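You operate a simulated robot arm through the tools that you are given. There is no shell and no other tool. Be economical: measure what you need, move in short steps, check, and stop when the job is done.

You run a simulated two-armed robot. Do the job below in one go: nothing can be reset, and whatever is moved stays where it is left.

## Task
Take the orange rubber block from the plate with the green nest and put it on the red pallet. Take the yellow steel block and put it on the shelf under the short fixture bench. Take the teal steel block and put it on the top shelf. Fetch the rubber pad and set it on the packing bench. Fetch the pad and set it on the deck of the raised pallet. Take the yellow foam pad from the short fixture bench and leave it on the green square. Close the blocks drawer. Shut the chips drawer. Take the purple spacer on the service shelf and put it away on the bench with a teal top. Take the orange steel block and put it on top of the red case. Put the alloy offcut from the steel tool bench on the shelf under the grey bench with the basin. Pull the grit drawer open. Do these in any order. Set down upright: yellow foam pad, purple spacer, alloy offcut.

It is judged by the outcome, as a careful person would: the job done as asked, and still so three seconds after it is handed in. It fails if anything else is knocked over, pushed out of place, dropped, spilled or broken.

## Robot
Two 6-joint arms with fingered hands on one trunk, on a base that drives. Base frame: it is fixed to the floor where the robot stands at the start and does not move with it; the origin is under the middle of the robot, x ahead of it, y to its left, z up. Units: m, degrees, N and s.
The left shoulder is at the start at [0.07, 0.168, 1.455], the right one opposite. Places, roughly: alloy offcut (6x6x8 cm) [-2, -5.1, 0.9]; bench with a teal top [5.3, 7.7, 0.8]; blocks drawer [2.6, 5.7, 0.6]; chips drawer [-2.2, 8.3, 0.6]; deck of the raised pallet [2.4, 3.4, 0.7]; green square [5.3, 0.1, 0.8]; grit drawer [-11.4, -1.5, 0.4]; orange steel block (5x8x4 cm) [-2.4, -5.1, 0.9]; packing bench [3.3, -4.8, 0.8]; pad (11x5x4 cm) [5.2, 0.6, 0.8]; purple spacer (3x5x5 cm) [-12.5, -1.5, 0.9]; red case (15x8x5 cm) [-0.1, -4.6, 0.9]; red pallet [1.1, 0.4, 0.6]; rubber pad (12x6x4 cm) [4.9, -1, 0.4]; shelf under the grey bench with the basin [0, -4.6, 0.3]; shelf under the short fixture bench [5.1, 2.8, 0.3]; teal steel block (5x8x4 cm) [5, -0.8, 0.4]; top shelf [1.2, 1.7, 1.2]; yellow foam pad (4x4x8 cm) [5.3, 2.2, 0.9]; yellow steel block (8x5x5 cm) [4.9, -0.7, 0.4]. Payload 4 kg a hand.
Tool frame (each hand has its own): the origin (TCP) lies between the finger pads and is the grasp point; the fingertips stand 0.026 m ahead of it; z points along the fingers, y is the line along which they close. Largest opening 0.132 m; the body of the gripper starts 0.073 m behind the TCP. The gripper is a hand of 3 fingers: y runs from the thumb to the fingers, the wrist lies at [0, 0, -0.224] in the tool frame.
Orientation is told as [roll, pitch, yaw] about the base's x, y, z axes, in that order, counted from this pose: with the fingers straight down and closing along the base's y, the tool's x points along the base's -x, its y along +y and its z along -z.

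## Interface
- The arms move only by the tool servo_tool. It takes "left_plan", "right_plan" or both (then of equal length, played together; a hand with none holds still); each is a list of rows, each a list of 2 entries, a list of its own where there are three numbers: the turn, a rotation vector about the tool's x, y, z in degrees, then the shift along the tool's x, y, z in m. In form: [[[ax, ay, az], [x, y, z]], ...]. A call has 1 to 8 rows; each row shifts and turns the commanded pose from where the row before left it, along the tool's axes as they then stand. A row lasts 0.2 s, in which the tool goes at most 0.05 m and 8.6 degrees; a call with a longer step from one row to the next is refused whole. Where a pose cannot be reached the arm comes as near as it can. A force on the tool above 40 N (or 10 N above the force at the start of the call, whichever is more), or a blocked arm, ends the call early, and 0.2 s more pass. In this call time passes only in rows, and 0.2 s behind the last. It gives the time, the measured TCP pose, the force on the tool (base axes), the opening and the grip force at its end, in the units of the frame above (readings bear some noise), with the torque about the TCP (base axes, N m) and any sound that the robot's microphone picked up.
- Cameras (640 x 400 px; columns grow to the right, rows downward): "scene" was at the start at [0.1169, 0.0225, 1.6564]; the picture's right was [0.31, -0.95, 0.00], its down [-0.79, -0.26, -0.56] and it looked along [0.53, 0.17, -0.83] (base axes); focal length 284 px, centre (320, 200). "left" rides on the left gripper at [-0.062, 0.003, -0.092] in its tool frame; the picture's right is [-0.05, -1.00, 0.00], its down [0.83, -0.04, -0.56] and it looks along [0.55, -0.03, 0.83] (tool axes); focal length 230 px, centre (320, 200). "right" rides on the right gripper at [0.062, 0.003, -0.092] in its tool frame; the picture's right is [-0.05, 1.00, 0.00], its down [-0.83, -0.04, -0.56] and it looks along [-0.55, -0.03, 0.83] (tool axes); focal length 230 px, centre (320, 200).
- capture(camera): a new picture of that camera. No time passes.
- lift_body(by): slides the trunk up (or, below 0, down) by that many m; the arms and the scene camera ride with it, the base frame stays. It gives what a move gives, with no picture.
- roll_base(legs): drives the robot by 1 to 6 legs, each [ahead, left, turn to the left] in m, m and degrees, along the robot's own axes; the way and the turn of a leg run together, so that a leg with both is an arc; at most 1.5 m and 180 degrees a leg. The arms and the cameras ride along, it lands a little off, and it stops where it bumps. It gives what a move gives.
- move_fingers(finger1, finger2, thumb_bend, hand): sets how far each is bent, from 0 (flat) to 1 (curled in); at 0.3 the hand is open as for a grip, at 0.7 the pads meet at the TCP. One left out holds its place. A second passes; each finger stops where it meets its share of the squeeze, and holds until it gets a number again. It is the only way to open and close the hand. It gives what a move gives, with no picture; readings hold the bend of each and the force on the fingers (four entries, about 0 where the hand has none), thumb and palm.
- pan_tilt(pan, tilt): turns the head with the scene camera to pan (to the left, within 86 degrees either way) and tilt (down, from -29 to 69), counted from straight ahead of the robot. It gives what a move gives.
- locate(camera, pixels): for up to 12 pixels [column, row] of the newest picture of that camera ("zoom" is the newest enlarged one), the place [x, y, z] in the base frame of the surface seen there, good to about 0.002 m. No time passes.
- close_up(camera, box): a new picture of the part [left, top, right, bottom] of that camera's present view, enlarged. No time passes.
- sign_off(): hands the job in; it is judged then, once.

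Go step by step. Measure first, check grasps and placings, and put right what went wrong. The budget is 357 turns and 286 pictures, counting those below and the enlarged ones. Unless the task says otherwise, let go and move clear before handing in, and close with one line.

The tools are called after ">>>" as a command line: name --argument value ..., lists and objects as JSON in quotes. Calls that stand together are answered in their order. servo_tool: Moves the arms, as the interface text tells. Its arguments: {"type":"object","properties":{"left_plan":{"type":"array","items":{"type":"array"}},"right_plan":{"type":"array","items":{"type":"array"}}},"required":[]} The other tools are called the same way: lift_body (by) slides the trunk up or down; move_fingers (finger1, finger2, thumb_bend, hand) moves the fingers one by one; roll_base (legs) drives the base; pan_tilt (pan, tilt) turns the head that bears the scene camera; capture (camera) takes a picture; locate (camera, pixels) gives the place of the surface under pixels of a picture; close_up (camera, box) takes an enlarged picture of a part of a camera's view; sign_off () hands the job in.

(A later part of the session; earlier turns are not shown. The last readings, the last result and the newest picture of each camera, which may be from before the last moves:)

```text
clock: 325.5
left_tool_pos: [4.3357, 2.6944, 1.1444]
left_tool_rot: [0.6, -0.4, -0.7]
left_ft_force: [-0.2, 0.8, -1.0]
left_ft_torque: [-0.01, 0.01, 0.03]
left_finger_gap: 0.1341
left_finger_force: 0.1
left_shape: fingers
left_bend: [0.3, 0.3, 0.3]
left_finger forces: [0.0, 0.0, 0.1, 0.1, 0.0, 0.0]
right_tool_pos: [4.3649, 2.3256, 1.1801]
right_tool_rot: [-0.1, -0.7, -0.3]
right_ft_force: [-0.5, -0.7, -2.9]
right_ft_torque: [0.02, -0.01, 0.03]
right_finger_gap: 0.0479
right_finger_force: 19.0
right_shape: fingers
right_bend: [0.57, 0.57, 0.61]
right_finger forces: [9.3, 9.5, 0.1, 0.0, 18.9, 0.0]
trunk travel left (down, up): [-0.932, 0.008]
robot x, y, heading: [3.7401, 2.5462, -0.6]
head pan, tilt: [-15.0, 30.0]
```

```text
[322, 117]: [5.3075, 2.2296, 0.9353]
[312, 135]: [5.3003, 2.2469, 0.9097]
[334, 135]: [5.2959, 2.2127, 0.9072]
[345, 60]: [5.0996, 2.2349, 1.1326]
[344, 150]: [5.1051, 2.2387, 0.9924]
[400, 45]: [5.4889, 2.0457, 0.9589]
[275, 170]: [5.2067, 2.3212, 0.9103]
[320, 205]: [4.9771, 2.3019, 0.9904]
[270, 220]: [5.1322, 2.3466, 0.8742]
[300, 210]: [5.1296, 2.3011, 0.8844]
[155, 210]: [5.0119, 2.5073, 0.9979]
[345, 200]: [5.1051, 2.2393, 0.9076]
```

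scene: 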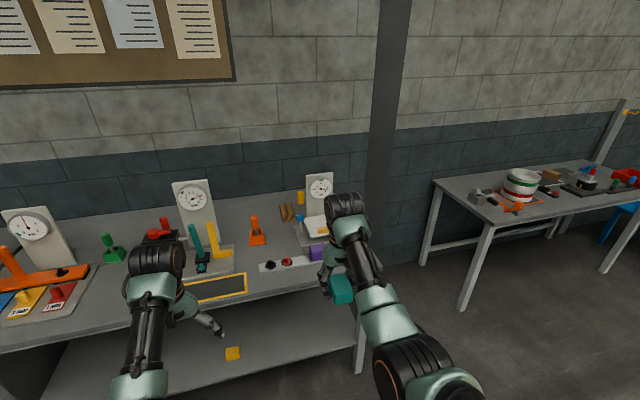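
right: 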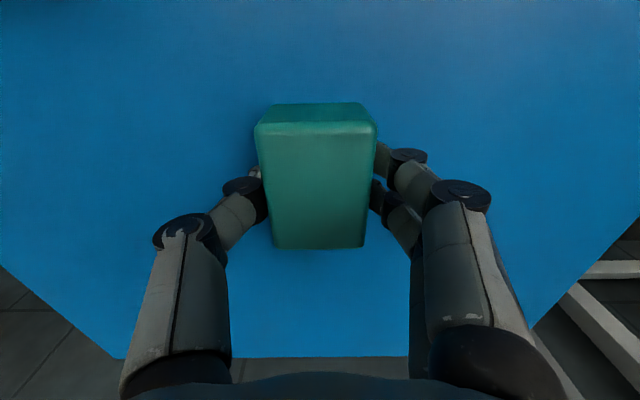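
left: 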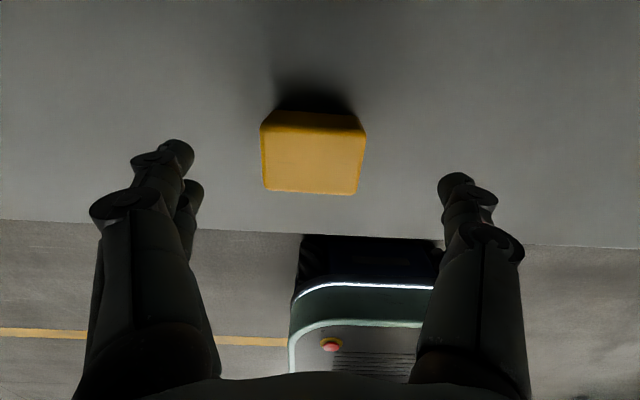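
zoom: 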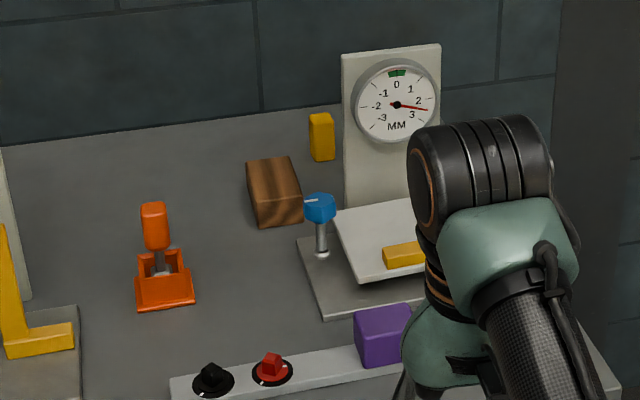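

The foam pad stands behind the dial and needs the right hand from the bench's end, so I'll deliver the teal first. On the way I take the pad at (5.2, 0.6) with the left hand, so I strafe to that bench.

>>> roll_base --legs '[[0.2, 0, 0.5], [0, -1.5, 0], [0, -0.6, 0]]'

>>> pan_tilt --pan 5 --tilt 40

>>> capture --camera "scene"

```text
clock: 337.4
left_tool_pos: [4.5541, 0.5407, 1.1446]
left_tool_rot: [0.6, -0.4, 0.4]
left_ft_force: [-0.5, 0.1, 0.2]
left_ft_torque: [0.0, -0.02, -0.04]
left_finger_gap: 0.1341
left_finger_force: 0.1
left_shape: fingers
left_bend: [0.3, 0.3, 0.3]
left_finger forces: [0.1, 0.0, 0.0, 0.0, 0.0, 0.1]
right_tool_pos: [4.5898, 0.172, 1.181]
right_tool_rot: [-0.1, -0.7, 1.0]
right_ft_force: [-0.2, 1.0, -2.4]
right_ft_torque: [-0.01, 0.01, 0.0]
right_finger_gap: 0.0474
right_finger_force: 19.0
right_shape: fingers
right_bend: [0.57, 0.57, 0.61]
right_finger forces: [9.3, 9.6, 0.1, 0.0, 18.8, 0.0]
trunk travel left (down, up): [-0.932, 0.008]
robot x, y, heading: [3.9613, 0.3724, 0.2]
head pan, tilt: [-15.0, 30.0]
```

```text
clock: 338.2
left_tool_pos: [4.553, 0.5394, 1.1438]
left_tool_rot: [0.6, -0.3, 0.6]
left_ft_force: [-0.5, 0.0, 0.6]
left_ft_torque: [-0.02, 0.02, -0.02]
left_finger_gap: 0.1341
left_finger_force: 0.0
left_shape: fingers
left_bend: [0.3, 0.3, 0.3]
left_finger forces: [0.1, 0.0, 0.0, 0.1, 0.1, 0.1]
right_tool_pos: [4.5901, 0.1701, 1.1784]
right_tool_rot: [-0.2, -0.6, 0.9]
right_ft_force: [0.2, 0.0, -3.7]
right_ft_torque: [0.02, -0.02, 0.0]
right_finger_gap: 0.0478
right_finger_force: 18.7
right_shape: fingers
right_bend: [0.57, 0.57, 0.61]
right_finger forces: [9.3, 9.5, 0.1, 0.0, 18.7, 0.1]
trunk travel left (down, up): [-0.932, 0.008]
robot x, y, heading: [3.9623, 0.3696, 0.4]
head pan, tilt: [5.0, 40.0]
```

```text
201 pictures are left
```

scene: 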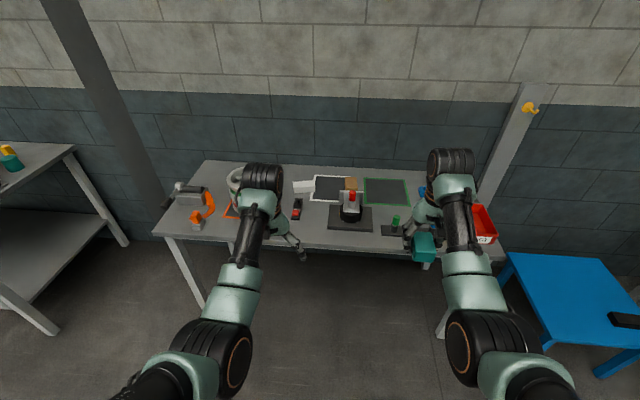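

>>> close_up --camera "scene" --box '[220, 150, 440, 260]'

>>> locate --camera "scene" --pixels '[[303, 186], [297, 208], [330, 188], [385, 192], [352, 184], [352, 200], [370, 182], [400, 200], [370, 225], [406, 180]]'

```text
2.91 times, centred on (330, 205) of scene
```

zoom: 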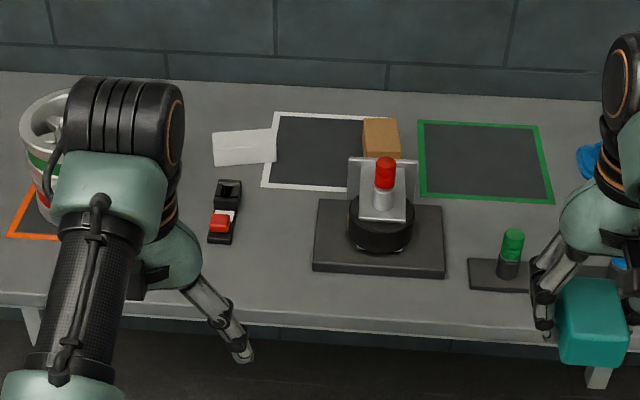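

```text
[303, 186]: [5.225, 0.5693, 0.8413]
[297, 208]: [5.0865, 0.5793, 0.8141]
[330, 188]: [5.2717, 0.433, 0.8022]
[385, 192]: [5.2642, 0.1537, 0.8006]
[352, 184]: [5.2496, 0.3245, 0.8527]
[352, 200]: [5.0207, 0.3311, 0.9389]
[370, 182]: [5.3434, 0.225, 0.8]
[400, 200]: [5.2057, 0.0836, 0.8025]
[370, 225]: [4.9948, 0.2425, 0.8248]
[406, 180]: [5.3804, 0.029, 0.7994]
```

The white pad is at about (5.23, 0.57) and the green square near (5.27, 0.13). I get the pad's corners.

>>> locate --camera "zoom" --pixels '[[216, 135], [268, 131], [272, 150], [218, 155], [243, 143], [243, 160], [420, 122], [538, 128], [550, 200], [425, 192], [225, 195], [265, 150]]'

```text
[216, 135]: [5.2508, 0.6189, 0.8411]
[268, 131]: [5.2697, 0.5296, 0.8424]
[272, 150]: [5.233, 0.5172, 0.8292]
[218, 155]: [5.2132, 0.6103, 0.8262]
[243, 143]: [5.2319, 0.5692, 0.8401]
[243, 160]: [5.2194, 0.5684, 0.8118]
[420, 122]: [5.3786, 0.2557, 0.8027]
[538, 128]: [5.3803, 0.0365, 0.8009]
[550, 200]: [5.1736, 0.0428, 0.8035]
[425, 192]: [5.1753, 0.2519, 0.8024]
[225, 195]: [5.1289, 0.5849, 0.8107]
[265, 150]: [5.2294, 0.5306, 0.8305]
```

I roll forward to bring the left hand above the pad, keeping the trunk high.

>>> roll_base --legs '[[0.67, 0.03, 0]]'

>>> servo_tool --left_plan '[[[0, 0, 8], [0, 0, 0]], [[0, 0, 8], [0, 0, 0]], [[0, 0, 8], [0, 0, 0]], [[0, 0, 8], [0, 0, 0]], [[0, 0, 8], [0, 0, 0]], [[0, 0, 8], [0, 0, 0]]]'

```text
clock: 342.0
left_tool_pos: [5.2242, 0.5858, 1.1446]
left_tool_rot: [0.5, -0.4, 1.3]
left_ft_force: [-0.8, -0.1, 0.3]
left_ft_torque: [-0.01, -0.04, 0.0]
left_finger_gap: 0.1339
left_finger_force: 0.1
left_shape: fingers
left_bend: [0.3, 0.3, 0.3]
left_finger forces: [0.0, 0.0, 0.1, 0.0, 0.0, 0.0]
right_tool_pos: [5.2651, 0.2179, 1.1803]
right_tool_rot: [-0.1, -0.8, 1.7]
right_ft_force: [-0.3, 0.3, -2.6]
right_ft_torque: [-0.02, -0.01, 0.02]
right_finger_gap: 0.0476
right_finger_force: 19.0
right_shape: fingers
right_bend: [0.57, 0.57, 0.61]
right_finger forces: [9.3, 9.4, 0.1, 0.1, 18.8, 0.1]
trunk travel left (down, up): [-0.932, 0.008]
robot x, y, heading: [4.6343, 0.4103, 1.5]
head pan, tilt: [5.0, 40.0]
```

```text
clock: 343.4
left_tool_pos: [5.2254, 0.5855, 1.1445]
left_tool_rot: [0.7, 0.2, -46.9]
left_ft_force: [0.2, -0.5, -0.3]
left_ft_torque: [-0.02, 0.0, 0.01]
left_finger_gap: 0.1341
left_finger_force: 0.1
left_shape: fingers
left_bend: [0.3, 0.3, 0.3]
left_finger forces: [0.1, 0.1, 0.0, 0.0, 0.0, 0.1]
right_tool_pos: [5.2655, 0.2176, 1.178]
right_tool_rot: [0.0, -0.7, 1.7]
right_ft_force: [-0.7, 0.2, -2.4]
right_ft_torque: [-0.04, -0.01, 0.01]
right_finger_gap: 0.0475
right_finger_force: 19.3
right_shape: fingers
right_bend: [0.57, 0.57, 0.61]
right_finger forces: [9.2, 9.5, 0.0, 0.1, 18.9, 0.0]
trunk travel left (down, up): [-0.932, 0.008]
robot x, y, heading: [4.6361, 0.4087, 1.2]
head pan, tilt: [5.0, 40.0]
```

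The clockwise twist works freely. I finish to yaw −78° and centre over the pad.

>>> servo_tool --left_plan '[[[0, 0, 7.8], [0, 0, 0]], [[0, 0, 7.8], [0, 0, 0]], [[0, 0, 7.8], [0, 0, 0]], [[0, 0, 7.8], [0, 0, 0]], [[0, 0, 0], [-0.02, 0.013, 0]]]'

>>> lift_body --by -0.22

>>> capture --camera "left"

```text
clock: 344.6
left_tool_pos: [5.2419, 0.5677, 1.1426]
left_tool_rot: [0.4, 0.5, -78.0]
left_ft_force: [-0.6, -0.2, -0.3]
left_ft_torque: [0.04, -0.01, -0.01]
left_finger_gap: 0.1341
left_finger_force: 0.0
left_shape: fingers
left_bend: [0.3, 0.3, 0.3]
left_finger forces: [0.1, 0.0, 0.0, 0.1, 0.0, 0.1]
right_tool_pos: [5.2666, 0.2179, 1.1786]
right_tool_rot: [0.0, -0.6, 1.6]
right_ft_force: [0.1, 0.1, -2.5]
right_ft_torque: [-0.01, -0.05, -0.02]
right_finger_gap: 0.0478
right_finger_force: 18.5
right_shape: fingers
right_bend: [0.57, 0.57, 0.61]
right_finger forces: [9.2, 9.5, 0.1, 0.0, 18.8, 0.0]
trunk travel left (down, up): [-0.932, 0.008]
robot x, y, heading: [4.6373, 0.41, 1.1]
head pan, tilt: [5.0, 40.0]
```

```text
clock: 346.9
left_tool_pos: [5.2433, 0.5683, 0.9225]
left_tool_rot: [0.5, 0.5, -77.9]
left_ft_force: [0.3, 0.1, 0.1]
left_ft_torque: [0.02, -0.03, -0.05]
left_finger_gap: 0.134
left_finger_force: 0.1
left_shape: fingers
left_bend: [0.3, 0.3, 0.3]
left_finger forces: [0.0, 0.0, 0.0, 0.0, 0.0, 0.0]
right_tool_pos: [5.2653, 0.2191, 0.9595]
right_tool_rot: [-0.2, -0.6, 1.7]
right_ft_force: [0.3, 0.5, -3.1]
right_ft_torque: [0.03, -0.02, -0.01]
right_finger_gap: 0.0477
right_finger_force: 18.7
right_shape: fingers
right_bend: [0.57, 0.57, 0.61]
right_finger forces: [9.4, 9.5, 0.0, 0.1, 18.9, 0.1]
trunk travel left (down, up): [-0.712, 0.228]
robot x, y, heading: [4.6385, 0.4106, 1.4]
head pan, tilt: [5.0, 40.0]
```

```text
199 pictures are left
```

left: 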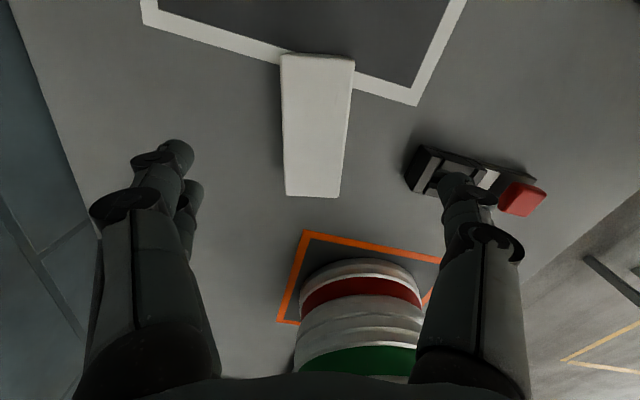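

The stapler sits close to the thumb's landing spot at (455,185). I measure it and the pad from this camera.

>>> locate --camera "left" --pixels '[[408, 165], [418, 148], [430, 165], [285, 60], [352, 65], [340, 190], [288, 190], [480, 165], [415, 185]]'

```text
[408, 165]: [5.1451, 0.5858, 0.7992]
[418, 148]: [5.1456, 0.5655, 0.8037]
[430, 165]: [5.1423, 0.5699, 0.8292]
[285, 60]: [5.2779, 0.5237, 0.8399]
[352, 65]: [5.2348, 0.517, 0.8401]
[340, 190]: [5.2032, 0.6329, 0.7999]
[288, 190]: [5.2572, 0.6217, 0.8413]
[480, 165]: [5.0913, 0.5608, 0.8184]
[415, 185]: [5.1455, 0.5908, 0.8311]
```

Thumb clears the stapler by about 2 cm. I lower 9 cm and grip.

>>> lift_body --by -0.09

>>> move_fingers --hand "left" --finger1 0.7 --finger2 0.7 --thumb_bend 0.7

>>> capture --camera "left"

```text
clock: 348.1
left_tool_pos: [5.2406, 0.57, 0.8337]
left_tool_rot: [0.5, 0.5, -77.9]
left_ft_force: [-0.6, 0.1, -0.6]
left_ft_torque: [0.0, 0.05, -0.02]
left_finger_gap: 0.1341
left_finger_force: 0.2
left_shape: fingers
left_bend: [0.3, 0.3, 0.3]
left_finger forces: [0.0, 0.0, 0.0, 0.0, 0.1, 0.0]
right_tool_pos: [5.2662, 0.2178, 0.8697]
right_tool_rot: [-0.1, -0.7, 1.7]
right_ft_force: [0.8, -0.7, -3.5]
right_ft_torque: [-0.02, -0.01, 0.04]
right_finger_gap: 0.0477
right_finger_force: 18.5
right_shape: fingers
right_bend: [0.57, 0.57, 0.61]
right_finger forces: [9.3, 9.5, 0.1, 0.0, 18.8, 0.1]
trunk travel left (down, up): [-0.622, 0.318]
robot x, y, heading: [4.6371, 0.4119, 1.3]
head pan, tilt: [5.0, 40.0]
```

```text
clock: 349.1
left_tool_pos: [5.242, 0.568, 0.8345]
left_tool_rot: [0.4, 0.5, -77.9]
left_ft_force: [-0.4, -0.3, 0.8]
left_ft_torque: [-0.01, -0.01, 0.03]
left_finger_gap: 0.0474
left_finger_force: 19.3
left_shape: fingers
left_bend: [0.57, 0.57, 0.61]
left_finger forces: [9.5, 9.4, 0.1, 0.0, 18.8, 0.1]
right_tool_pos: [5.2663, 0.2181, 0.8695]
right_tool_rot: [-0.2, -0.5, 1.7]
right_ft_force: [-0.3, 0.1, -2.9]
right_ft_torque: [0.0, 0.0, 0.03]
right_finger_gap: 0.0475
right_finger_force: 19.2
right_shape: fingers
right_bend: [0.57, 0.57, 0.61]
right_finger forces: [9.4, 9.5, 0.1, 0.0, 18.7, 0.0]
trunk travel left (down, up): [-0.622, 0.318]
robot x, y, heading: [4.6355, 0.4088, 1.6]
head pan, tilt: [5.0, 40.0]
```

```text
198 pictures are left
```

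left: 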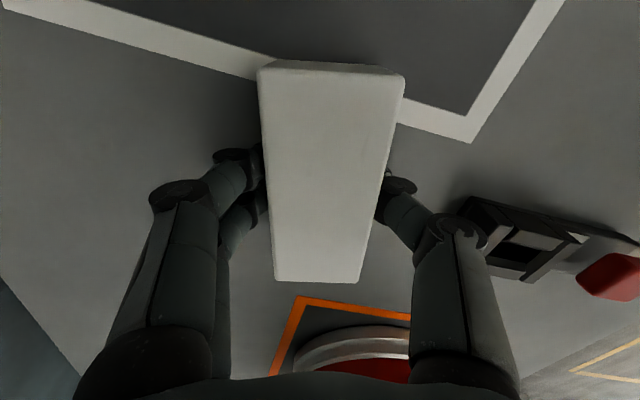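

The pad is gripped. I raise the trunk, back off and go north to find the raised pallet and the shelf rack.

>>> lift_body --by 0.31

>>> roll_base --legs '[[-0.66, 0, -1.4], [0, 1.5, 0], [0, 0.2, 0], [-0.4, 0, 0], [0, 0, 150]]'

>>> pan_tilt --pan 10 --tilt 20

>>> capture --camera "scene"

```text
clock: 352.2
left_tool_pos: [5.2417, 0.5684, 1.1436]
left_tool_rot: [0.5, 0.6, -77.9]
left_ft_force: [0.2, 0.0, 0.2]
left_ft_torque: [0.01, -0.01, 0.01]
left_finger_gap: 0.0472
left_finger_force: 19.7
left_shape: fingers
left_bend: [0.57, 0.57, 0.61]
left_finger forces: [9.4, 9.4, 0.1, 0.1, 18.9, 0.1]
right_tool_pos: [5.2649, 0.2187, 1.1794]
right_tool_rot: [0.0, -0.6, 1.6]
right_ft_force: [0.7, -0.2, -3.2]
right_ft_torque: [0.0, 0.0, 0.03]
right_finger_gap: 0.0476
right_finger_force: 18.6
right_shape: fingers
right_bend: [0.57, 0.57, 0.61]
right_finger forces: [9.3, 9.5, 0.0, 0.0, 18.8, 0.0]
trunk travel left (down, up): [-0.932, 0.008]
robot x, y, heading: [4.6358, 0.413, 1.2]
head pan, tilt: [5.0, 40.0]
```

```text
clock: 372.4
left_tool_pos: [3.0509, 2.3489, 1.1424]
left_tool_rot: [0.5, 0.5, 68.1]
left_ft_force: [-0.4, 0.1, -1.4]
left_ft_torque: [0.03, -0.03, 0.0]
left_finger_gap: 0.0464
left_finger_force: 17.9
left_shape: fingers
left_bend: [0.57, 0.57, 0.61]
left_finger forces: [9.1, 9.0, 0.0, 0.0, 17.9, 0.1]
right_tool_pos: [3.2285, 2.6525, 1.1791]
right_tool_rot: [-0.1, -0.6, 147.7]
right_ft_force: [-0.2, 0.0, -1.8]
right_ft_torque: [-0.03, 0.02, -0.02]
right_finger_gap: 0.0476
right_finger_force: 18.5
right_shape: fingers
right_bend: [0.57, 0.57, 0.61]
right_finger forces: [9.1, 9.2, 0.1, 0.0, 18.3, 0.0]
trunk travel left (down, up): [-0.932, 0.008]
robot x, y, heading: [3.6401, 2.139, 147.2]
head pan, tilt: [5.0, 40.0]
```

```text
clock: 373.2
left_tool_pos: [3.0515, 2.3481, 1.1428]
left_tool_rot: [0.4, 0.5, 68.0]
left_ft_force: [-0.4, 0.3, -0.2]
left_ft_torque: [-0.05, 0.01, 0.02]
left_finger_gap: 0.0466
left_finger_force: 17.6
left_shape: fingers
left_bend: [0.57, 0.57, 0.61]
left_finger forces: [9.0, 9.0, 0.0, 0.0, 17.9, 0.0]
right_tool_pos: [3.2275, 2.6527, 1.1789]
right_tool_rot: [-0.1, -0.7, 147.7]
right_ft_force: [0.3, -0.6, -3.3]
right_ft_torque: [-0.01, -0.04, -0.01]
right_finger_gap: 0.0473
right_finger_force: 18.1
right_shape: fingers
right_bend: [0.57, 0.57, 0.61]
right_finger forces: [9.1, 9.3, 0.0, 0.0, 18.3, 0.1]
trunk travel left (down, up): [-0.932, 0.008]
robot x, y, heading: [3.6424, 2.1407, 147.3]
head pan, tilt: [10.0, 20.0]
```

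```text
197 pictures are left
```

scene: 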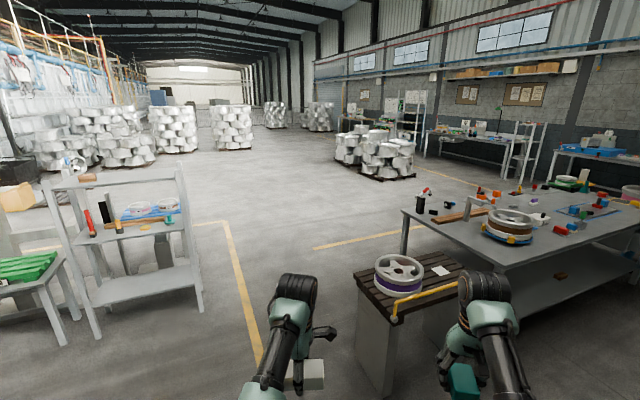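

The raised pallet with its dark slatted deck is at (410,285) and the shelf rack is at (120,180). I measure both.

>>> locate --camera "scene" --pixels '[[375, 268], [360, 280], [420, 310], [440, 270], [455, 272], [400, 275], [432, 292], [400, 318], [420, 270], [110, 182], [165, 178], [60, 185]]'

>>> close_up --camera "scene" --box '[340, 220, 500, 340]'

>>> close_up --camera "scene" --box '[30, 150, 210, 270]'

```text
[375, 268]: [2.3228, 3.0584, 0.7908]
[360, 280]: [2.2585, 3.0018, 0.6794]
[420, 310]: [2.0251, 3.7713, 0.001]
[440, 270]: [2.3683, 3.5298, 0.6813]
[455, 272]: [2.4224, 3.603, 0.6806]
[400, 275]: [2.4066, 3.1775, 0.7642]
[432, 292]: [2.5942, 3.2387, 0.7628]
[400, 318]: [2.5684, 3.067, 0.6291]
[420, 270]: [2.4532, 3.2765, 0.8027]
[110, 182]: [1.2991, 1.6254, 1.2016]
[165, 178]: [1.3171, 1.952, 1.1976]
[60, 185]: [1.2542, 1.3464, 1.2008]
```

```text
3.33 times, centred on (420, 280) of scene
```

zoom: 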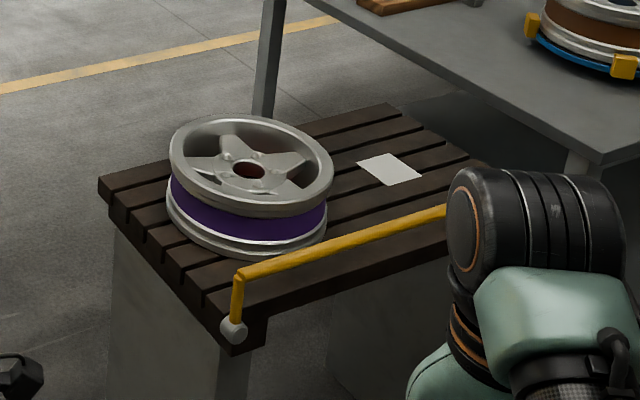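

```text
3.33 times, centred on (120, 210) of scene
```

zoom: 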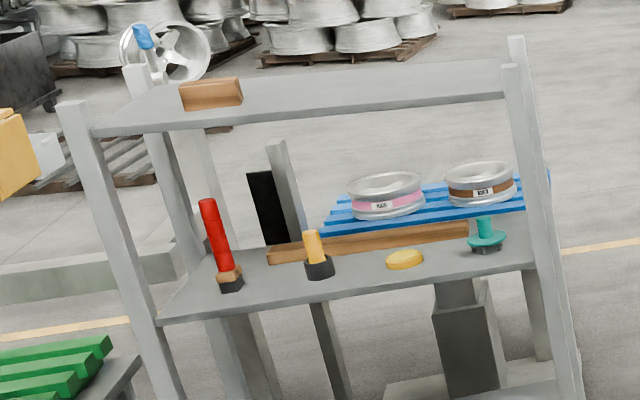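

The top shelf is at z≈1.20 with front edge x≈1.33, and the deck is at z≈0.68. I first test whether the right hand can rise, moving up and slightly back.

>>> servo_tool --right_plan '[[[0, 0, 0], [0.03, 0, 0]], [[0, 0, 0], [0.03, 0, 0]], [[0, 0, 0], [0.0, 0, -0.03]], [[0, 0, 0], [0.0, 0, -0.03]]]'

```text
clock: 374.2
left_tool_pos: [3.0504, 2.3488, 1.143]
left_tool_rot: [0.5, 0.5, 68.0]
left_ft_force: [0.6, -0.3, -0.7]
left_ft_torque: [-0.02, 0.02, -0.01]
left_finger_gap: 0.0468
left_finger_force: 17.7
left_shape: fingers
left_bend: [0.57, 0.57, 0.61]
left_finger forces: [8.9, 8.9, 0.0, 0.0, 18.0, 0.1]
right_tool_pos: [3.2198, 2.6483, 1.1828]
right_tool_rot: [-0.1, -0.5, 147.7]
right_ft_force: [0.6, -1.1, -3.2]
right_ft_torque: [-0.01, 0.04, -0.02]
right_finger_gap: 0.0474
right_finger_force: 18.8
right_shape: fingers
right_bend: [0.57, 0.57, 0.61]
right_finger forces: [9.1, 9.2, 0.0, 0.1, 18.4, 0.0]
right hand out of reach, approached as far as the arm can: row 1, 2, 3, 4
trunk travel left (down, up): [-0.932, 0.008]
robot x, y, heading: [3.642, 2.1373, 147.4]
head pan, tilt: [10.0, 20.0]
```

>>> pan_tilt --pan 0 --tilt 55

>>> capture --camera "scene"

>>> locate --camera "scene" --pixels '[[460, 340], [455, 280], [470, 190], [480, 150], [180, 330], [215, 200], [225, 150], [200, 260], [120, 365], [530, 365]]'

```text
clock: 375.2
left_tool_pos: [3.0512, 2.3482, 1.1432]
left_tool_rot: [0.5, 0.5, 68.1]
left_ft_force: [-0.4, -0.4, 0.2]
left_ft_torque: [-0.01, 0.0, -0.01]
left_finger_gap: 0.0462
left_finger_force: 17.5
left_shape: fingers
left_bend: [0.57, 0.57, 0.61]
left_finger forces: [8.9, 9.0, 0.0, 0.1, 18.0, 0.0]
right_tool_pos: [3.2224, 2.6483, 1.1834]
right_tool_rot: [-0.1, -0.6, 147.6]
right_ft_force: [0.0, -0.4, -2.9]
right_ft_torque: [0.0, 0.0, -0.02]
right_finger_gap: 0.0474
right_finger_force: 18.6
right_shape: fingers
right_bend: [0.57, 0.57, 0.61]
right_finger forces: [9.1, 9.3, 0.1, 0.1, 18.3, 0.0]
trunk travel left (down, up): [-0.932, 0.008]
robot x, y, heading: [3.6415, 2.1412, 147.2]
head pan, tilt: [0.0, 55.0]
```

```text
194 pictures are left
```

scene: 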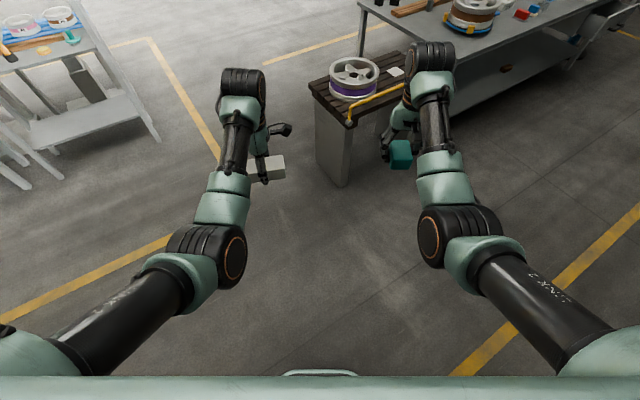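

```text
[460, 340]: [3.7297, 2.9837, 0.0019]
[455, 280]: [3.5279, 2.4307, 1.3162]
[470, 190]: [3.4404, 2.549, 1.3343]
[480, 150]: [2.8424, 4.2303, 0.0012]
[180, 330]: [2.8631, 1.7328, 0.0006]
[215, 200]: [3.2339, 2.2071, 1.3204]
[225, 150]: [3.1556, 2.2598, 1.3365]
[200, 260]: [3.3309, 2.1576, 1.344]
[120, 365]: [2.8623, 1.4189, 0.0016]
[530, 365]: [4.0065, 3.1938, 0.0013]
```

The upper arms are angled inboard, which limits raising. I try moving the right hand outboard while rising.

>>> servo_tool --right_plan '[[[0, 0, 0], [0.0, -0.035, -0.02]], [[0, 0, 0], [0.0, -0.035, -0.02]], [[0, 0, 0], [0.0, -0.035, -0.02]], [[0, 0, 0], [0.0, -0.035, -0.02]], [[0, 0, 0], [0.0, -0.035, -0.02]]]'

```text
clock: 376.4
left_tool_pos: [3.0529, 2.35, 1.1433]
left_tool_rot: [0.5, 0.5, 68.0]
left_ft_force: [0.6, -0.4, 0.3]
left_ft_torque: [0.0, 0.0, 0.0]
left_finger_gap: 0.0465
left_finger_force: 17.8
left_shape: fingers
left_bend: [0.57, 0.57, 0.61]
left_finger forces: [9.0, 9.0, 0.0, 0.0, 18.1, 0.1]
right_tool_pos: [3.2959, 2.8139, 1.2641]
right_tool_rot: [-0.1, -0.6, 147.7]
right_ft_force: [-0.3, 0.5, -2.6]
right_ft_torque: [-0.03, 0.01, -0.01]
right_finger_gap: 0.0474
right_finger_force: 18.4
right_shape: fingers
right_bend: [0.57, 0.57, 0.61]
right_finger forces: [9.2, 9.3, 0.0, 0.1, 18.6, 0.0]
right hand out of reach, approached as far as the arm can: row 1, 2, 3, 4
trunk travel left (down, up): [-0.932, 0.008]
robot x, y, heading: [3.6429, 2.139, 147.0]
head pan, tilt: [0.0, 55.0]
```

The right hand is now at z=1.264, outboard. I raise it a touch more, turn to face −x and drive toward the rack.

>>> servo_tool --right_plan '[[[0, 0, 0], [0.0, -0.01, -0.03]]]'

>>> roll_base --legs '[[0, 0, 33], [1.25, 0, 0], [0, 0.85, 0]]'

>>> pan_tilt --pan -10 --tilt 30

>>> capture --camera "scene"

```text
clock: 376.8
left_tool_pos: [3.0509, 2.3478, 1.1432]
left_tool_rot: [0.6, 0.5, 68.1]
left_ft_force: [-0.2, -0.1, 0.0]
left_ft_torque: [-0.02, 0.04, -0.03]
left_finger_gap: 0.0463
left_finger_force: 18.2
left_shape: fingers
left_bend: [0.57, 0.57, 0.61]
left_finger forces: [9.0, 8.9, 0.0, 0.1, 18.0, 0.0]
right_tool_pos: [3.2949, 2.8242, 1.2893]
right_tool_rot: [-0.1, -0.6, 147.7]
right_ft_force: [-0.1, 0.2, -3.6]
right_ft_torque: [-0.04, 0.04, -0.02]
right_finger_gap: 0.0472
right_finger_force: 19.3
right_shape: fingers
right_bend: [0.57, 0.57, 0.61]
right_finger forces: [9.2, 9.2, 0.0, 0.0, 18.6, 0.0]
right hand out of reach, approached as far as the arm can: row 1
trunk travel left (down, up): [-0.932, 0.008]
robot x, y, heading: [3.6464, 2.1398, 147.0]
head pan, tilt: [0.0, 55.0]
```

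```text
clock: 388.6
left_tool_pos: [1.8581, 1.1138, 1.142]
left_tool_rot: [0.4, 0.5, 102.7]
left_ft_force: [-0.7, -0.7, -0.5]
left_ft_torque: [-0.05, 0.01, -0.01]
left_finger_gap: 0.0465
left_finger_force: 18.5
left_shape: fingers
left_bend: [0.58, 0.58, 0.62]
left_finger forces: [8.9, 8.9, 0.0, 0.1, 17.9, 0.1]
right_tool_pos: [1.7881, 1.6446, 1.2893]
right_tool_rot: [-0.1, -0.6, -177.7]
right_ft_force: [-0.1, 0.7, -2.4]
right_ft_torque: [-0.03, 0.01, -0.03]
right_finger_gap: 0.0477
right_finger_force: 18.2
right_shape: fingers
right_bend: [0.57, 0.57, 0.61]
right_finger forces: [9.0, 9.3, 0.0, 0.1, 18.4, 0.0]
trunk travel left (down, up): [-0.932, 0.008]
robot x, y, heading: [2.4624, 1.2776, -178.1]
head pan, tilt: [0.0, 55.0]
```

```text
clock: 389.5
left_tool_pos: [1.8585, 1.1107, 1.1412]
left_tool_rot: [0.5, 0.3, 102.6]
left_ft_force: [1.4, -0.7, -0.6]
left_ft_torque: [0.0, -0.03, 0.0]
left_finger_gap: 0.0466
left_finger_force: 17.9
left_shape: fingers
left_bend: [0.58, 0.58, 0.62]
left_finger forces: [9.0, 8.8, 0.0, 0.0, 17.8, 0.1]
right_tool_pos: [1.7877, 1.6424, 1.2898]
right_tool_rot: [0.0, -0.6, -177.7]
right_ft_force: [-0.2, 0.6, -2.4]
right_ft_torque: [0.01, 0.04, -0.01]
right_finger_gap: 0.0476
right_finger_force: 18.5
right_shape: fingers
right_bend: [0.57, 0.57, 0.61]
right_finger forces: [9.1, 9.3, 0.0, 0.0, 18.3, 0.0]
trunk travel left (down, up): [-0.932, 0.008]
robot x, y, heading: [2.4652, 1.274, -178.2]
head pan, tilt: [-10.0, 30.0]
```

```text
193 pictures are left
```

scene: 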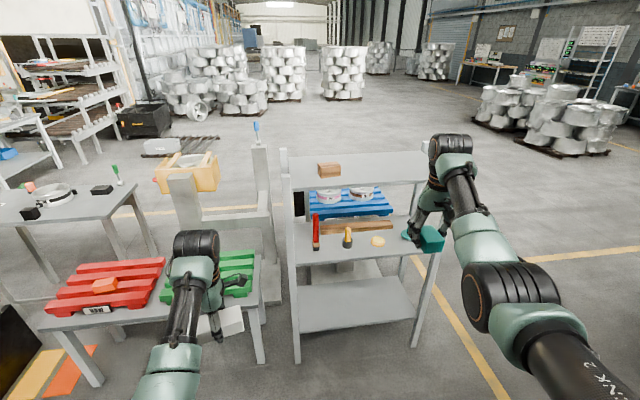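

I see the orange block on the red pallet, fine. I measure the top shelf and its wooden block.

>>> locate --camera "scene" --pixels '[[300, 183], [390, 180], [330, 172], [340, 165], [318, 175], [400, 158], [370, 165], [292, 175], [288, 195]]'

```text
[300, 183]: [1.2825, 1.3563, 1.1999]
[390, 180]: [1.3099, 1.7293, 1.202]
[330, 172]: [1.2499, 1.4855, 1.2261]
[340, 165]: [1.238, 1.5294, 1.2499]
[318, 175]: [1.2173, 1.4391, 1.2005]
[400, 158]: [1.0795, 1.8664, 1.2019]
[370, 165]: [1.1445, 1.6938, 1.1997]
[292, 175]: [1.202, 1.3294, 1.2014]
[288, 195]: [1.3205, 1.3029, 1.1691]
```

I roll forward to bring the teal over the shelf at about (1.22, 1.67).

>>> roll_base --legs '[[0.565, -0.03, -1]]'

>>> capture --camera "right"

>>> capture --camera "scene"

```text
clock: 392.7
left_tool_pos: [1.2933, 1.1468, 1.1438]
left_tool_rot: [0.7, 0.4, 101.2]
left_ft_force: [-0.3, 0.2, -0.7]
left_ft_torque: [-0.02, 0.01, 0.03]
left_finger_gap: 0.0462
left_finger_force: 17.6
left_shape: fingers
left_bend: [0.58, 0.58, 0.62]
left_finger forces: [8.9, 8.9, 0.1, 0.1, 17.8, 0.0]
right_tool_pos: [1.2364, 1.6797, 1.29]
right_tool_rot: [0.0, -0.7, -179.2]
right_ft_force: [0.7, -0.6, -3.0]
right_ft_torque: [0.02, 0.0, 0.01]
right_finger_gap: 0.0476
right_finger_force: 17.9
right_shape: fingers
right_bend: [0.57, 0.57, 0.61]
right_finger forces: [9.0, 9.2, 0.0, 0.0, 18.3, 0.0]
trunk travel left (down, up): [-0.932, 0.008]
robot x, y, heading: [1.9008, 1.296, -179.7]
head pan, tilt: [-10.0, 30.0]
```

```text
192 pictures are left
```

right: 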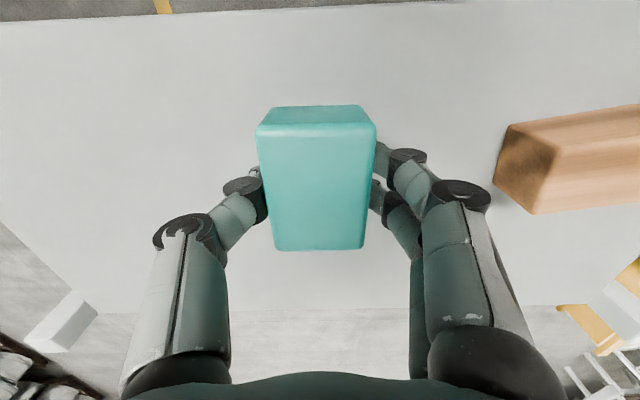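

```text
191 pictures are left
```

scene: 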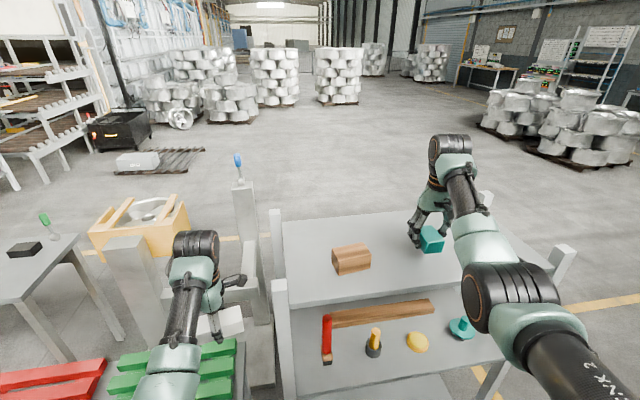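

Over the shelf. I lower the trunk 4.5 cm, then finish with small arm steps.

>>> lift_body --by -0.045

>>> lift_body --by -0.006

```text
clock: 393.6
left_tool_pos: [1.2899, 1.147, 1.0969]
left_tool_rot: [0.6, 0.4, 101.3]
left_ft_force: [-0.3, -0.2, -0.6]
left_ft_torque: [0.0, -0.02, -0.01]
left_finger_gap: 0.0465
left_finger_force: 18.2
left_shape: fingers
left_bend: [0.58, 0.58, 0.62]
left_finger forces: [8.9, 8.8, 0.1, 0.0, 17.9, 0.0]
right_tool_pos: [1.2347, 1.6791, 1.2446]
right_tool_rot: [-0.1, -0.6, -179.2]
right_ft_force: [0.6, 0.7, -2.8]
right_ft_torque: [0.0, -0.04, -0.01]
right_finger_gap: 0.0475
right_finger_force: 18.1
right_shape: fingers
right_bend: [0.57, 0.57, 0.61]
right_finger forces: [9.1, 9.3, 0.1, 0.0, 18.3, 0.1]
trunk travel left (down, up): [-0.887, 0.053]
robot x, y, heading: [1.8967, 1.2958, -179.8]
head pan, tilt: [-10.0, 30.0]
```

```text
clock: 394.1
left_tool_pos: [1.2891, 1.148, 1.0917]
left_tool_rot: [0.5, 0.4, 101.2]
left_ft_force: [0.5, 0.1, 0.4]
left_ft_torque: [0.0, 0.03, 0.01]
left_finger_gap: 0.0464
left_finger_force: 17.9
left_shape: fingers
left_bend: [0.58, 0.58, 0.62]
left_finger forces: [8.9, 8.9, 0.0, 0.0, 17.9, 0.0]
right_tool_pos: [1.2334, 1.6801, 1.2381]
right_tool_rot: [0.0, -0.6, -179.2]
right_ft_force: [0.2, -0.5, -3.2]
right_ft_torque: [-0.02, 0.02, 0.03]
right_finger_gap: 0.0476
right_finger_force: 18.5
right_shape: fingers
right_bend: [0.57, 0.57, 0.61]
right_finger forces: [9.1, 9.3, 0.0, 0.1, 18.3, 0.0]
trunk travel left (down, up): [-0.881, 0.059]
robot x, y, heading: [1.8978, 1.2934, -180.0]
head pan, tilt: [-10.0, 30.0]
```

>>> lift_body --by -0.004

>>> move_fingers --hand "right" --finger1 0.3 --finger2 0.3 --thumb_bend 0.3

>>> lift_body --by 0.06

>>> capture --camera "right"

```text
clock: 394.7
left_tool_pos: [1.29, 1.1467, 1.0868]
left_tool_rot: [0.5, 0.5, 101.1]
left_ft_force: [0.3, -0.2, -0.3]
left_ft_torque: [0.01, -0.01, -0.03]
left_finger_gap: 0.0463
left_finger_force: 17.6
left_shape: fingers
left_bend: [0.58, 0.58, 0.62]
left_finger forces: [8.8, 9.0, 0.1, 0.0, 17.9, 0.1]
right_tool_pos: [1.2362, 1.6795, 1.236]
right_tool_rot: [-0.1, -0.7, -179.2]
right_ft_force: [0.5, 0.1, -2.4]
right_ft_torque: [-0.03, -0.04, -0.04]
right_finger_gap: 0.0473
right_finger_force: 18.6
right_shape: fingers
right_bend: [0.57, 0.58, 0.61]
right_finger forces: [9.5, 9.3, 0.0, 0.1, 18.7, 0.0]
trunk travel left (down, up): [-0.877, 0.063]
robot x, y, heading: [1.8983, 1.2987, -179.6]
head pan, tilt: [-10.0, 30.0]
```

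```text
clock: 395.7
left_tool_pos: [1.2902, 1.1464, 1.0873]
left_tool_rot: [0.6, 0.5, 101.2]
left_ft_force: [-0.3, 0.1, -0.7]
left_ft_torque: [0.0, 0.02, 0.02]
left_finger_gap: 0.0466
left_finger_force: 18.1
left_shape: fingers
left_bend: [0.58, 0.58, 0.62]
left_finger forces: [8.9, 8.9, 0.1, 0.0, 17.9, 0.0]
right_tool_pos: [1.2369, 1.6786, 1.2358]
right_tool_rot: [-0.2, -0.6, -179.1]
right_ft_force: [-0.5, -1.0, -0.9]
right_ft_torque: [0.01, 0.01, 0.03]
right_finger_gap: 0.134
right_finger_force: 0.1
right_shape: fingers
right_bend: [0.3, 0.3, 0.3]
right_finger forces: [0.1, 0.0, 0.1, 0.0, 0.1, 0.0]
trunk travel left (down, up): [-0.877, 0.063]
robot x, y, heading: [1.8981, 1.2955, -179.6]
head pan, tilt: [-10.0, 30.0]
```

```text
clock: 396.7
left_tool_pos: [1.2911, 1.147, 1.1477]
left_tool_rot: [0.5, 0.5, 101.2]
left_ft_force: [0.1, 0.2, -1.0]
left_ft_torque: [0.02, 0.0, -0.01]
left_finger_gap: 0.0465
left_finger_force: 18.0
left_shape: fingers
left_bend: [0.58, 0.58, 0.62]
left_finger forces: [8.9, 8.8, 0.1, 0.0, 17.9, 0.1]
right_tool_pos: [1.2353, 1.6798, 1.2945]
right_tool_rot: [0.0, -0.5, -179.2]
right_ft_force: [-0.6, 0.3, 0.3]
right_ft_torque: [-0.01, 0.0, 0.03]
right_finger_gap: 0.1337
right_finger_force: 0.0
right_shape: fingers
right_bend: [0.3, 0.3, 0.3]
right_finger forces: [0.1, 0.1, 0.1, 0.1, 0.0, 0.1]
trunk travel left (down, up): [-0.937, 0.003]
robot x, y, heading: [1.8984, 1.2965, -179.9]
head pan, tilt: [-10.0, 30.0]
```

```text
190 pictures are left
```

right: 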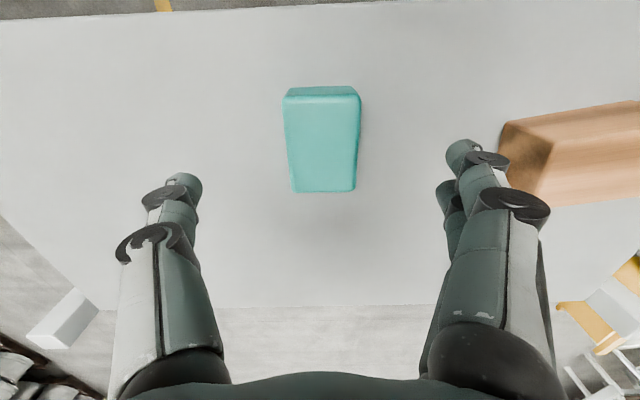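

Teal is on the top shelf. I back away and move to the raised pallet to look at it closely.

>>> roll_base --legs '[[-0.5, 0, 0], [0, -1.0, 0], [-0.8, 0, 0], [0, -0.9, 0]]'

>>> pan_tilt --pan -20 --tilt 40

>>> capture --camera "scene"

```text
clock: 412.4
left_tool_pos: [2.5823, 2.9711, 1.1486]
left_tool_rot: [0.4, 0.5, 102.7]
left_ft_force: [0.1, 0.6, 0.5]
left_ft_torque: [0.01, 0.01, 0.03]
left_finger_gap: 0.0468
left_finger_force: 17.9
left_shape: fingers
left_bend: [0.58, 0.58, 0.62]
left_finger forces: [9.0, 8.9, 0.0, 0.1, 17.9, 0.0]
right_tool_pos: [2.511, 3.5022, 1.2956]
right_tool_rot: [-0.2, -0.5, -177.7]
right_ft_force: [0.1, 0.3, 0.3]
right_ft_torque: [0.02, 0.01, 0.01]
right_finger_gap: 0.1336
right_finger_force: 0.0
right_shape: fingers
right_bend: [0.3, 0.3, 0.3]
right_finger forces: [0.2, 0.0, 0.0, 0.1, 0.0, 0.0]
trunk travel left (down, up): [-0.937, 0.003]
robot x, y, heading: [3.1869, 3.1372, -178.3]
head pan, tilt: [-10.0, 30.0]
```

```text
clock: 413.1
left_tool_pos: [2.5805, 2.9725, 1.1486]
left_tool_rot: [0.5, 0.4, 102.7]
left_ft_force: [-0.1, 0.2, -1.1]
left_ft_torque: [0.03, -0.01, -0.04]
left_finger_gap: 0.0463
left_finger_force: 18.1
left_shape: fingers
left_bend: [0.58, 0.58, 0.62]
left_finger forces: [8.9, 8.9, 0.1, 0.0, 17.9, 0.1]
right_tool_pos: [2.5101, 3.5039, 1.2949]
right_tool_rot: [0.0, -0.7, -177.6]
right_ft_force: [0.1, -0.5, -0.7]
right_ft_torque: [0.01, 0.01, 0.0]
right_finger_gap: 0.1342
right_finger_force: 0.0
right_shape: fingers
right_bend: [0.3, 0.3, 0.3]
right_finger forces: [0.0, 0.1, 0.0, 0.1, 0.0, 0.0]
trunk travel left (down, up): [-0.937, 0.003]
robot x, y, heading: [3.1869, 3.1379, -178.0]
head pan, tilt: [-20.0, 40.0]
```

```text
189 pictures are left
```

scene: 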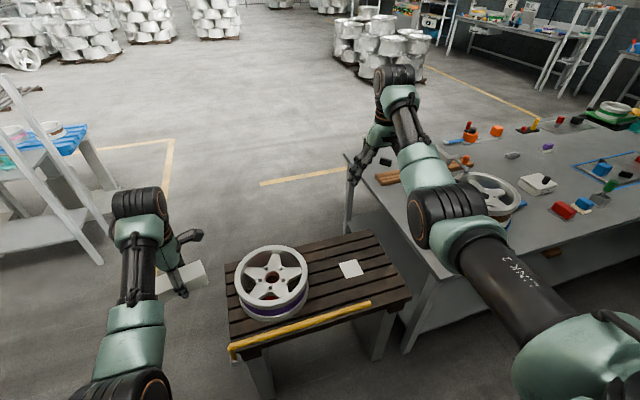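

>>> locate --camera "scene" --pixels '[[350, 268], [372, 235], [408, 292], [345, 290], [380, 270], [345, 245], [300, 250], [305, 290], [372, 303], [348, 158], [405, 265], [375, 285]]'

```text
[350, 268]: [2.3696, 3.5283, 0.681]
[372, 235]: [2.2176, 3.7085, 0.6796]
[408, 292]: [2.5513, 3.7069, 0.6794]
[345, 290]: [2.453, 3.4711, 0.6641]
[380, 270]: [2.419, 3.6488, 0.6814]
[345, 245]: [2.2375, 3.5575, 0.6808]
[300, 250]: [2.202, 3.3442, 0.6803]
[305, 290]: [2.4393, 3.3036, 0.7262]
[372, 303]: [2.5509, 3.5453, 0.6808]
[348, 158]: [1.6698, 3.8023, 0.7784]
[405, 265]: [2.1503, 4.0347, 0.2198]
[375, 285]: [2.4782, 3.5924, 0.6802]
```

>>> pan_tilt --pan -45 --tilt 40

>>> capture --camera "scene"

```text
clock: 414.0
left_tool_pos: [2.5806, 2.9725, 1.1487]
left_tool_rot: [0.5, 0.5, 102.7]
left_ft_force: [0.3, 0.1, 0.1]
left_ft_torque: [0.01, 0.01, 0.0]
left_finger_gap: 0.0463
left_finger_force: 17.7
left_shape: fingers
left_bend: [0.58, 0.58, 0.62]
left_finger forces: [8.9, 8.9, 0.0, 0.1, 17.8, 0.1]
right_tool_pos: [2.5109, 3.5042, 1.295]
right_tool_rot: [-0.1, -0.6, -177.7]
right_ft_force: [0.4, -0.2, -0.4]
right_ft_torque: [-0.01, -0.06, 0.01]
right_finger_gap: 0.1339
right_finger_force: 0.1
right_shape: fingers
right_bend: [0.3, 0.3, 0.3]
right_finger forces: [0.1, 0.0, 0.0, 0.0, 0.0, 0.1]
trunk travel left (down, up): [-0.937, 0.003]
robot x, y, heading: [3.1854, 3.1369, -178.0]
head pan, tilt: [-45.0, 40.0]
```

```text
188 pictures are left
```

scene: 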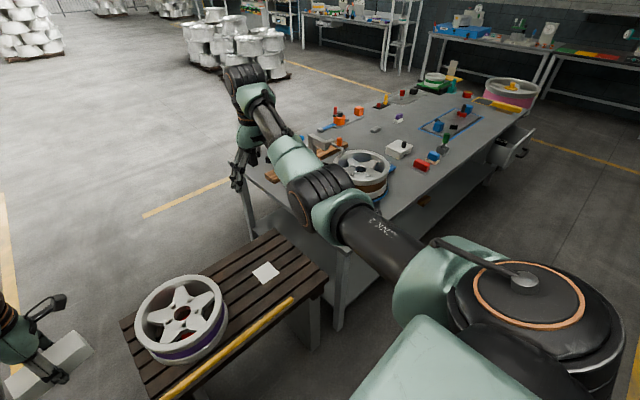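

The open blocks drawer is visible at (515,150) on the long table's +x side. I measure the table's edges.

>>> locate --camera "scene" --pixels '[[470, 165], [440, 190], [395, 218], [525, 115], [520, 150], [508, 160], [525, 140], [345, 270], [360, 285], [365, 155]]'

```text
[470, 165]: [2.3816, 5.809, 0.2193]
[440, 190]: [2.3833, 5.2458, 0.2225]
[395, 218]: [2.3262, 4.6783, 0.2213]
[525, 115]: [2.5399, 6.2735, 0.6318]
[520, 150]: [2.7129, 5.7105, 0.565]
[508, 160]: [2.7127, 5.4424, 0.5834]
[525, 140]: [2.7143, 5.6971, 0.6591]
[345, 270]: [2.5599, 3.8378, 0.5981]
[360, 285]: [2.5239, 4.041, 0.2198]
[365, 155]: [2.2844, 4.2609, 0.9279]
```

I rotate the right hand to point forward about its wrist so the whole right arm stays above the table when I lower.

>>> servo_tool --right_plan '[[[0, -8, 0], [-0.031, 0, 0]], [[0, -8, 0], [-0.031, 0, 0]], [[0, -8, 0], [-0.031, 0, 0]], [[0, -8, 0], [-0.031, 0, 0]], [[0, -8, 0], [-0.031, 0, 0]], [[0, -8, 0], [-0.031, 0, 0]], [[0, -8, 0], [-0.031, 0, 0]], [[0, -8, 0], [-0.031, 0, 0]]]'

>>> servo_tool --right_plan '[[[0, -8, 0], [-0.031, 0, 0]], [[0, -8, 0], [-0.031, 0, 0]], [[0, -8, 0], [-0.031, 0, 0]]]'

>>> roll_base --legs '[[0, -0.58, -2], [0.15, 0, 0]]'

```text
clock: 415.8
left_tool_pos: [2.581, 2.9718, 1.1479]
left_tool_rot: [0.4, 0.5, 102.8]
left_ft_force: [-0.2, 0.3, -1.6]
left_ft_torque: [0.01, -0.01, -0.01]
left_finger_gap: 0.0463
left_finger_force: 17.1
left_shape: fingers
left_bend: [0.58, 0.58, 0.62]
left_finger forces: [8.9, 8.9, 0.0, 0.0, 17.9, 0.0]
right_tool_pos: [2.3013, 3.4957, 1.4054]
right_tool_rot: [-0.3, -64.8, -177.4]
right_ft_force: [0.2, 0.7, 1.5]
right_ft_torque: [-0.01, 0.01, 0.0]
right_finger_gap: 0.134
right_finger_force: 0.1
right_shape: fingers
right_bend: [0.3, 0.3, 0.3]
right_finger forces: [0.0, 0.0, 0.0, 0.0, 0.1, 0.0]
trunk travel left (down, up): [-0.937, 0.003]
robot x, y, heading: [3.1838, 3.137, -178.1]
head pan, tilt: [-45.0, 40.0]
```

```text
clock: 416.6
left_tool_pos: [2.5809, 2.9723, 1.1479]
left_tool_rot: [0.5, 0.6, 102.7]
left_ft_force: [0.3, -0.4, -0.3]
left_ft_torque: [-0.02, 0.01, 0.02]
left_finger_gap: 0.0464
left_finger_force: 18.2
left_shape: fingers
left_bend: [0.58, 0.58, 0.62]
left_finger forces: [9.0, 8.8, 0.0, 0.1, 17.8, 0.0]
right_tool_pos: [2.278, 3.4928, 1.4952]
right_tool_rot: [-7.2, -88.7, -170.5]
right_ft_force: [-0.6, 0.9, 1.0]
right_ft_torque: [0.0, 0.0, 0.0]
right_finger_gap: 0.1341
right_finger_force: 0.0
right_shape: fingers
right_bend: [0.3, 0.3, 0.3]
right_finger forces: [0.0, 0.1, 0.0, 0.0, 0.0, 0.0]
trunk travel left (down, up): [-0.937, 0.003]
robot x, y, heading: [3.1829, 3.1364, -178.1]
head pan, tilt: [-45.0, 40.0]
```

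```text
clock: 420.8
left_tool_pos: [2.422, 3.5855, 1.1503]
left_tool_rot: [0.7, 0.4, 99.8]
left_ft_force: [0.9, -0.5, -0.2]
left_ft_torque: [-0.01, 0.05, 0.0]
left_finger_gap: 0.0463
left_finger_force: 18.0
left_shape: fingers
left_bend: [0.58, 0.58, 0.62]
left_finger forces: [9.0, 9.0, 0.0, 0.1, 17.8, 0.1]
right_tool_pos: [2.1471, 4.1219, 1.4983]
right_tool_rot: [-6.0, -88.7, -174.6]
right_ft_force: [0.4, -0.6, -0.6]
right_ft_torque: [0.04, -0.03, -0.02]
right_finger_gap: 0.1339
right_finger_force: 0.0
right_shape: fingers
right_bend: [0.3, 0.3, 0.3]
right_finger forces: [0.0, 0.0, 0.1, 0.0, 0.0, 0.1]
trunk travel left (down, up): [-0.937, 0.003]
robot x, y, heading: [3.0322, 3.7193, 179.0]
head pan, tilt: [-45.0, 40.0]
```

Left hand is over the deck at (2.42, 3.59). I lower 0.4 m.

>>> lift_body --by -0.4

>>> capture --camera "left"

>>> capture --camera "scene"

```text
clock: 424.7
left_tool_pos: [2.4195, 3.5841, 0.7492]
left_tool_rot: [0.5, 0.5, 99.7]
left_ft_force: [-0.1, -0.9, -0.9]
left_ft_torque: [-0.02, -0.01, 0.03]
left_finger_gap: 0.0463
left_finger_force: 17.9
left_shape: fingers
left_bend: [0.58, 0.58, 0.62]
left_finger forces: [9.0, 9.0, 0.1, 0.1, 18.0, 0.0]
right_tool_pos: [2.1426, 4.1203, 1.096]
right_tool_rot: [-6.3, -88.6, -174.2]
right_ft_force: [0.4, -0.5, 1.3]
right_ft_torque: [-0.01, -0.01, 0.01]
right_finger_gap: 0.134
right_finger_force: 0.2
right_shape: fingers
right_bend: [0.3, 0.3, 0.3]
right_finger forces: [0.1, 0.1, 0.0, 0.0, 0.0, 0.0]
trunk travel left (down, up): [-0.537, 0.403]
robot x, y, heading: [3.0293, 3.7199, 179.1]
head pan, tilt: [-45.0, 40.0]
```

```text
187 pictures are left
```

left: 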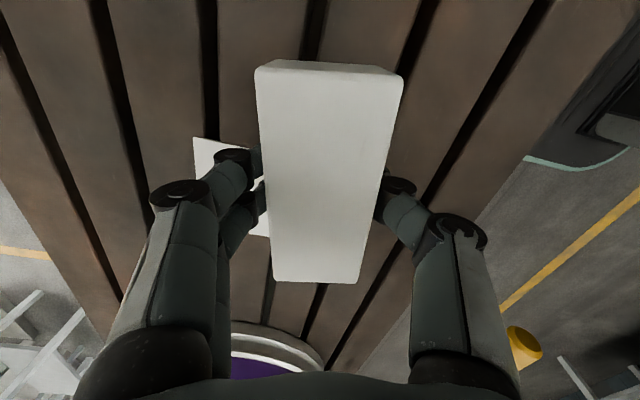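

```text
186 pictures are left
```

scene: 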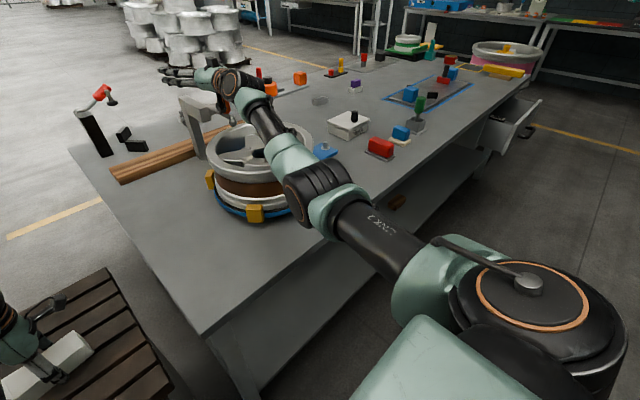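

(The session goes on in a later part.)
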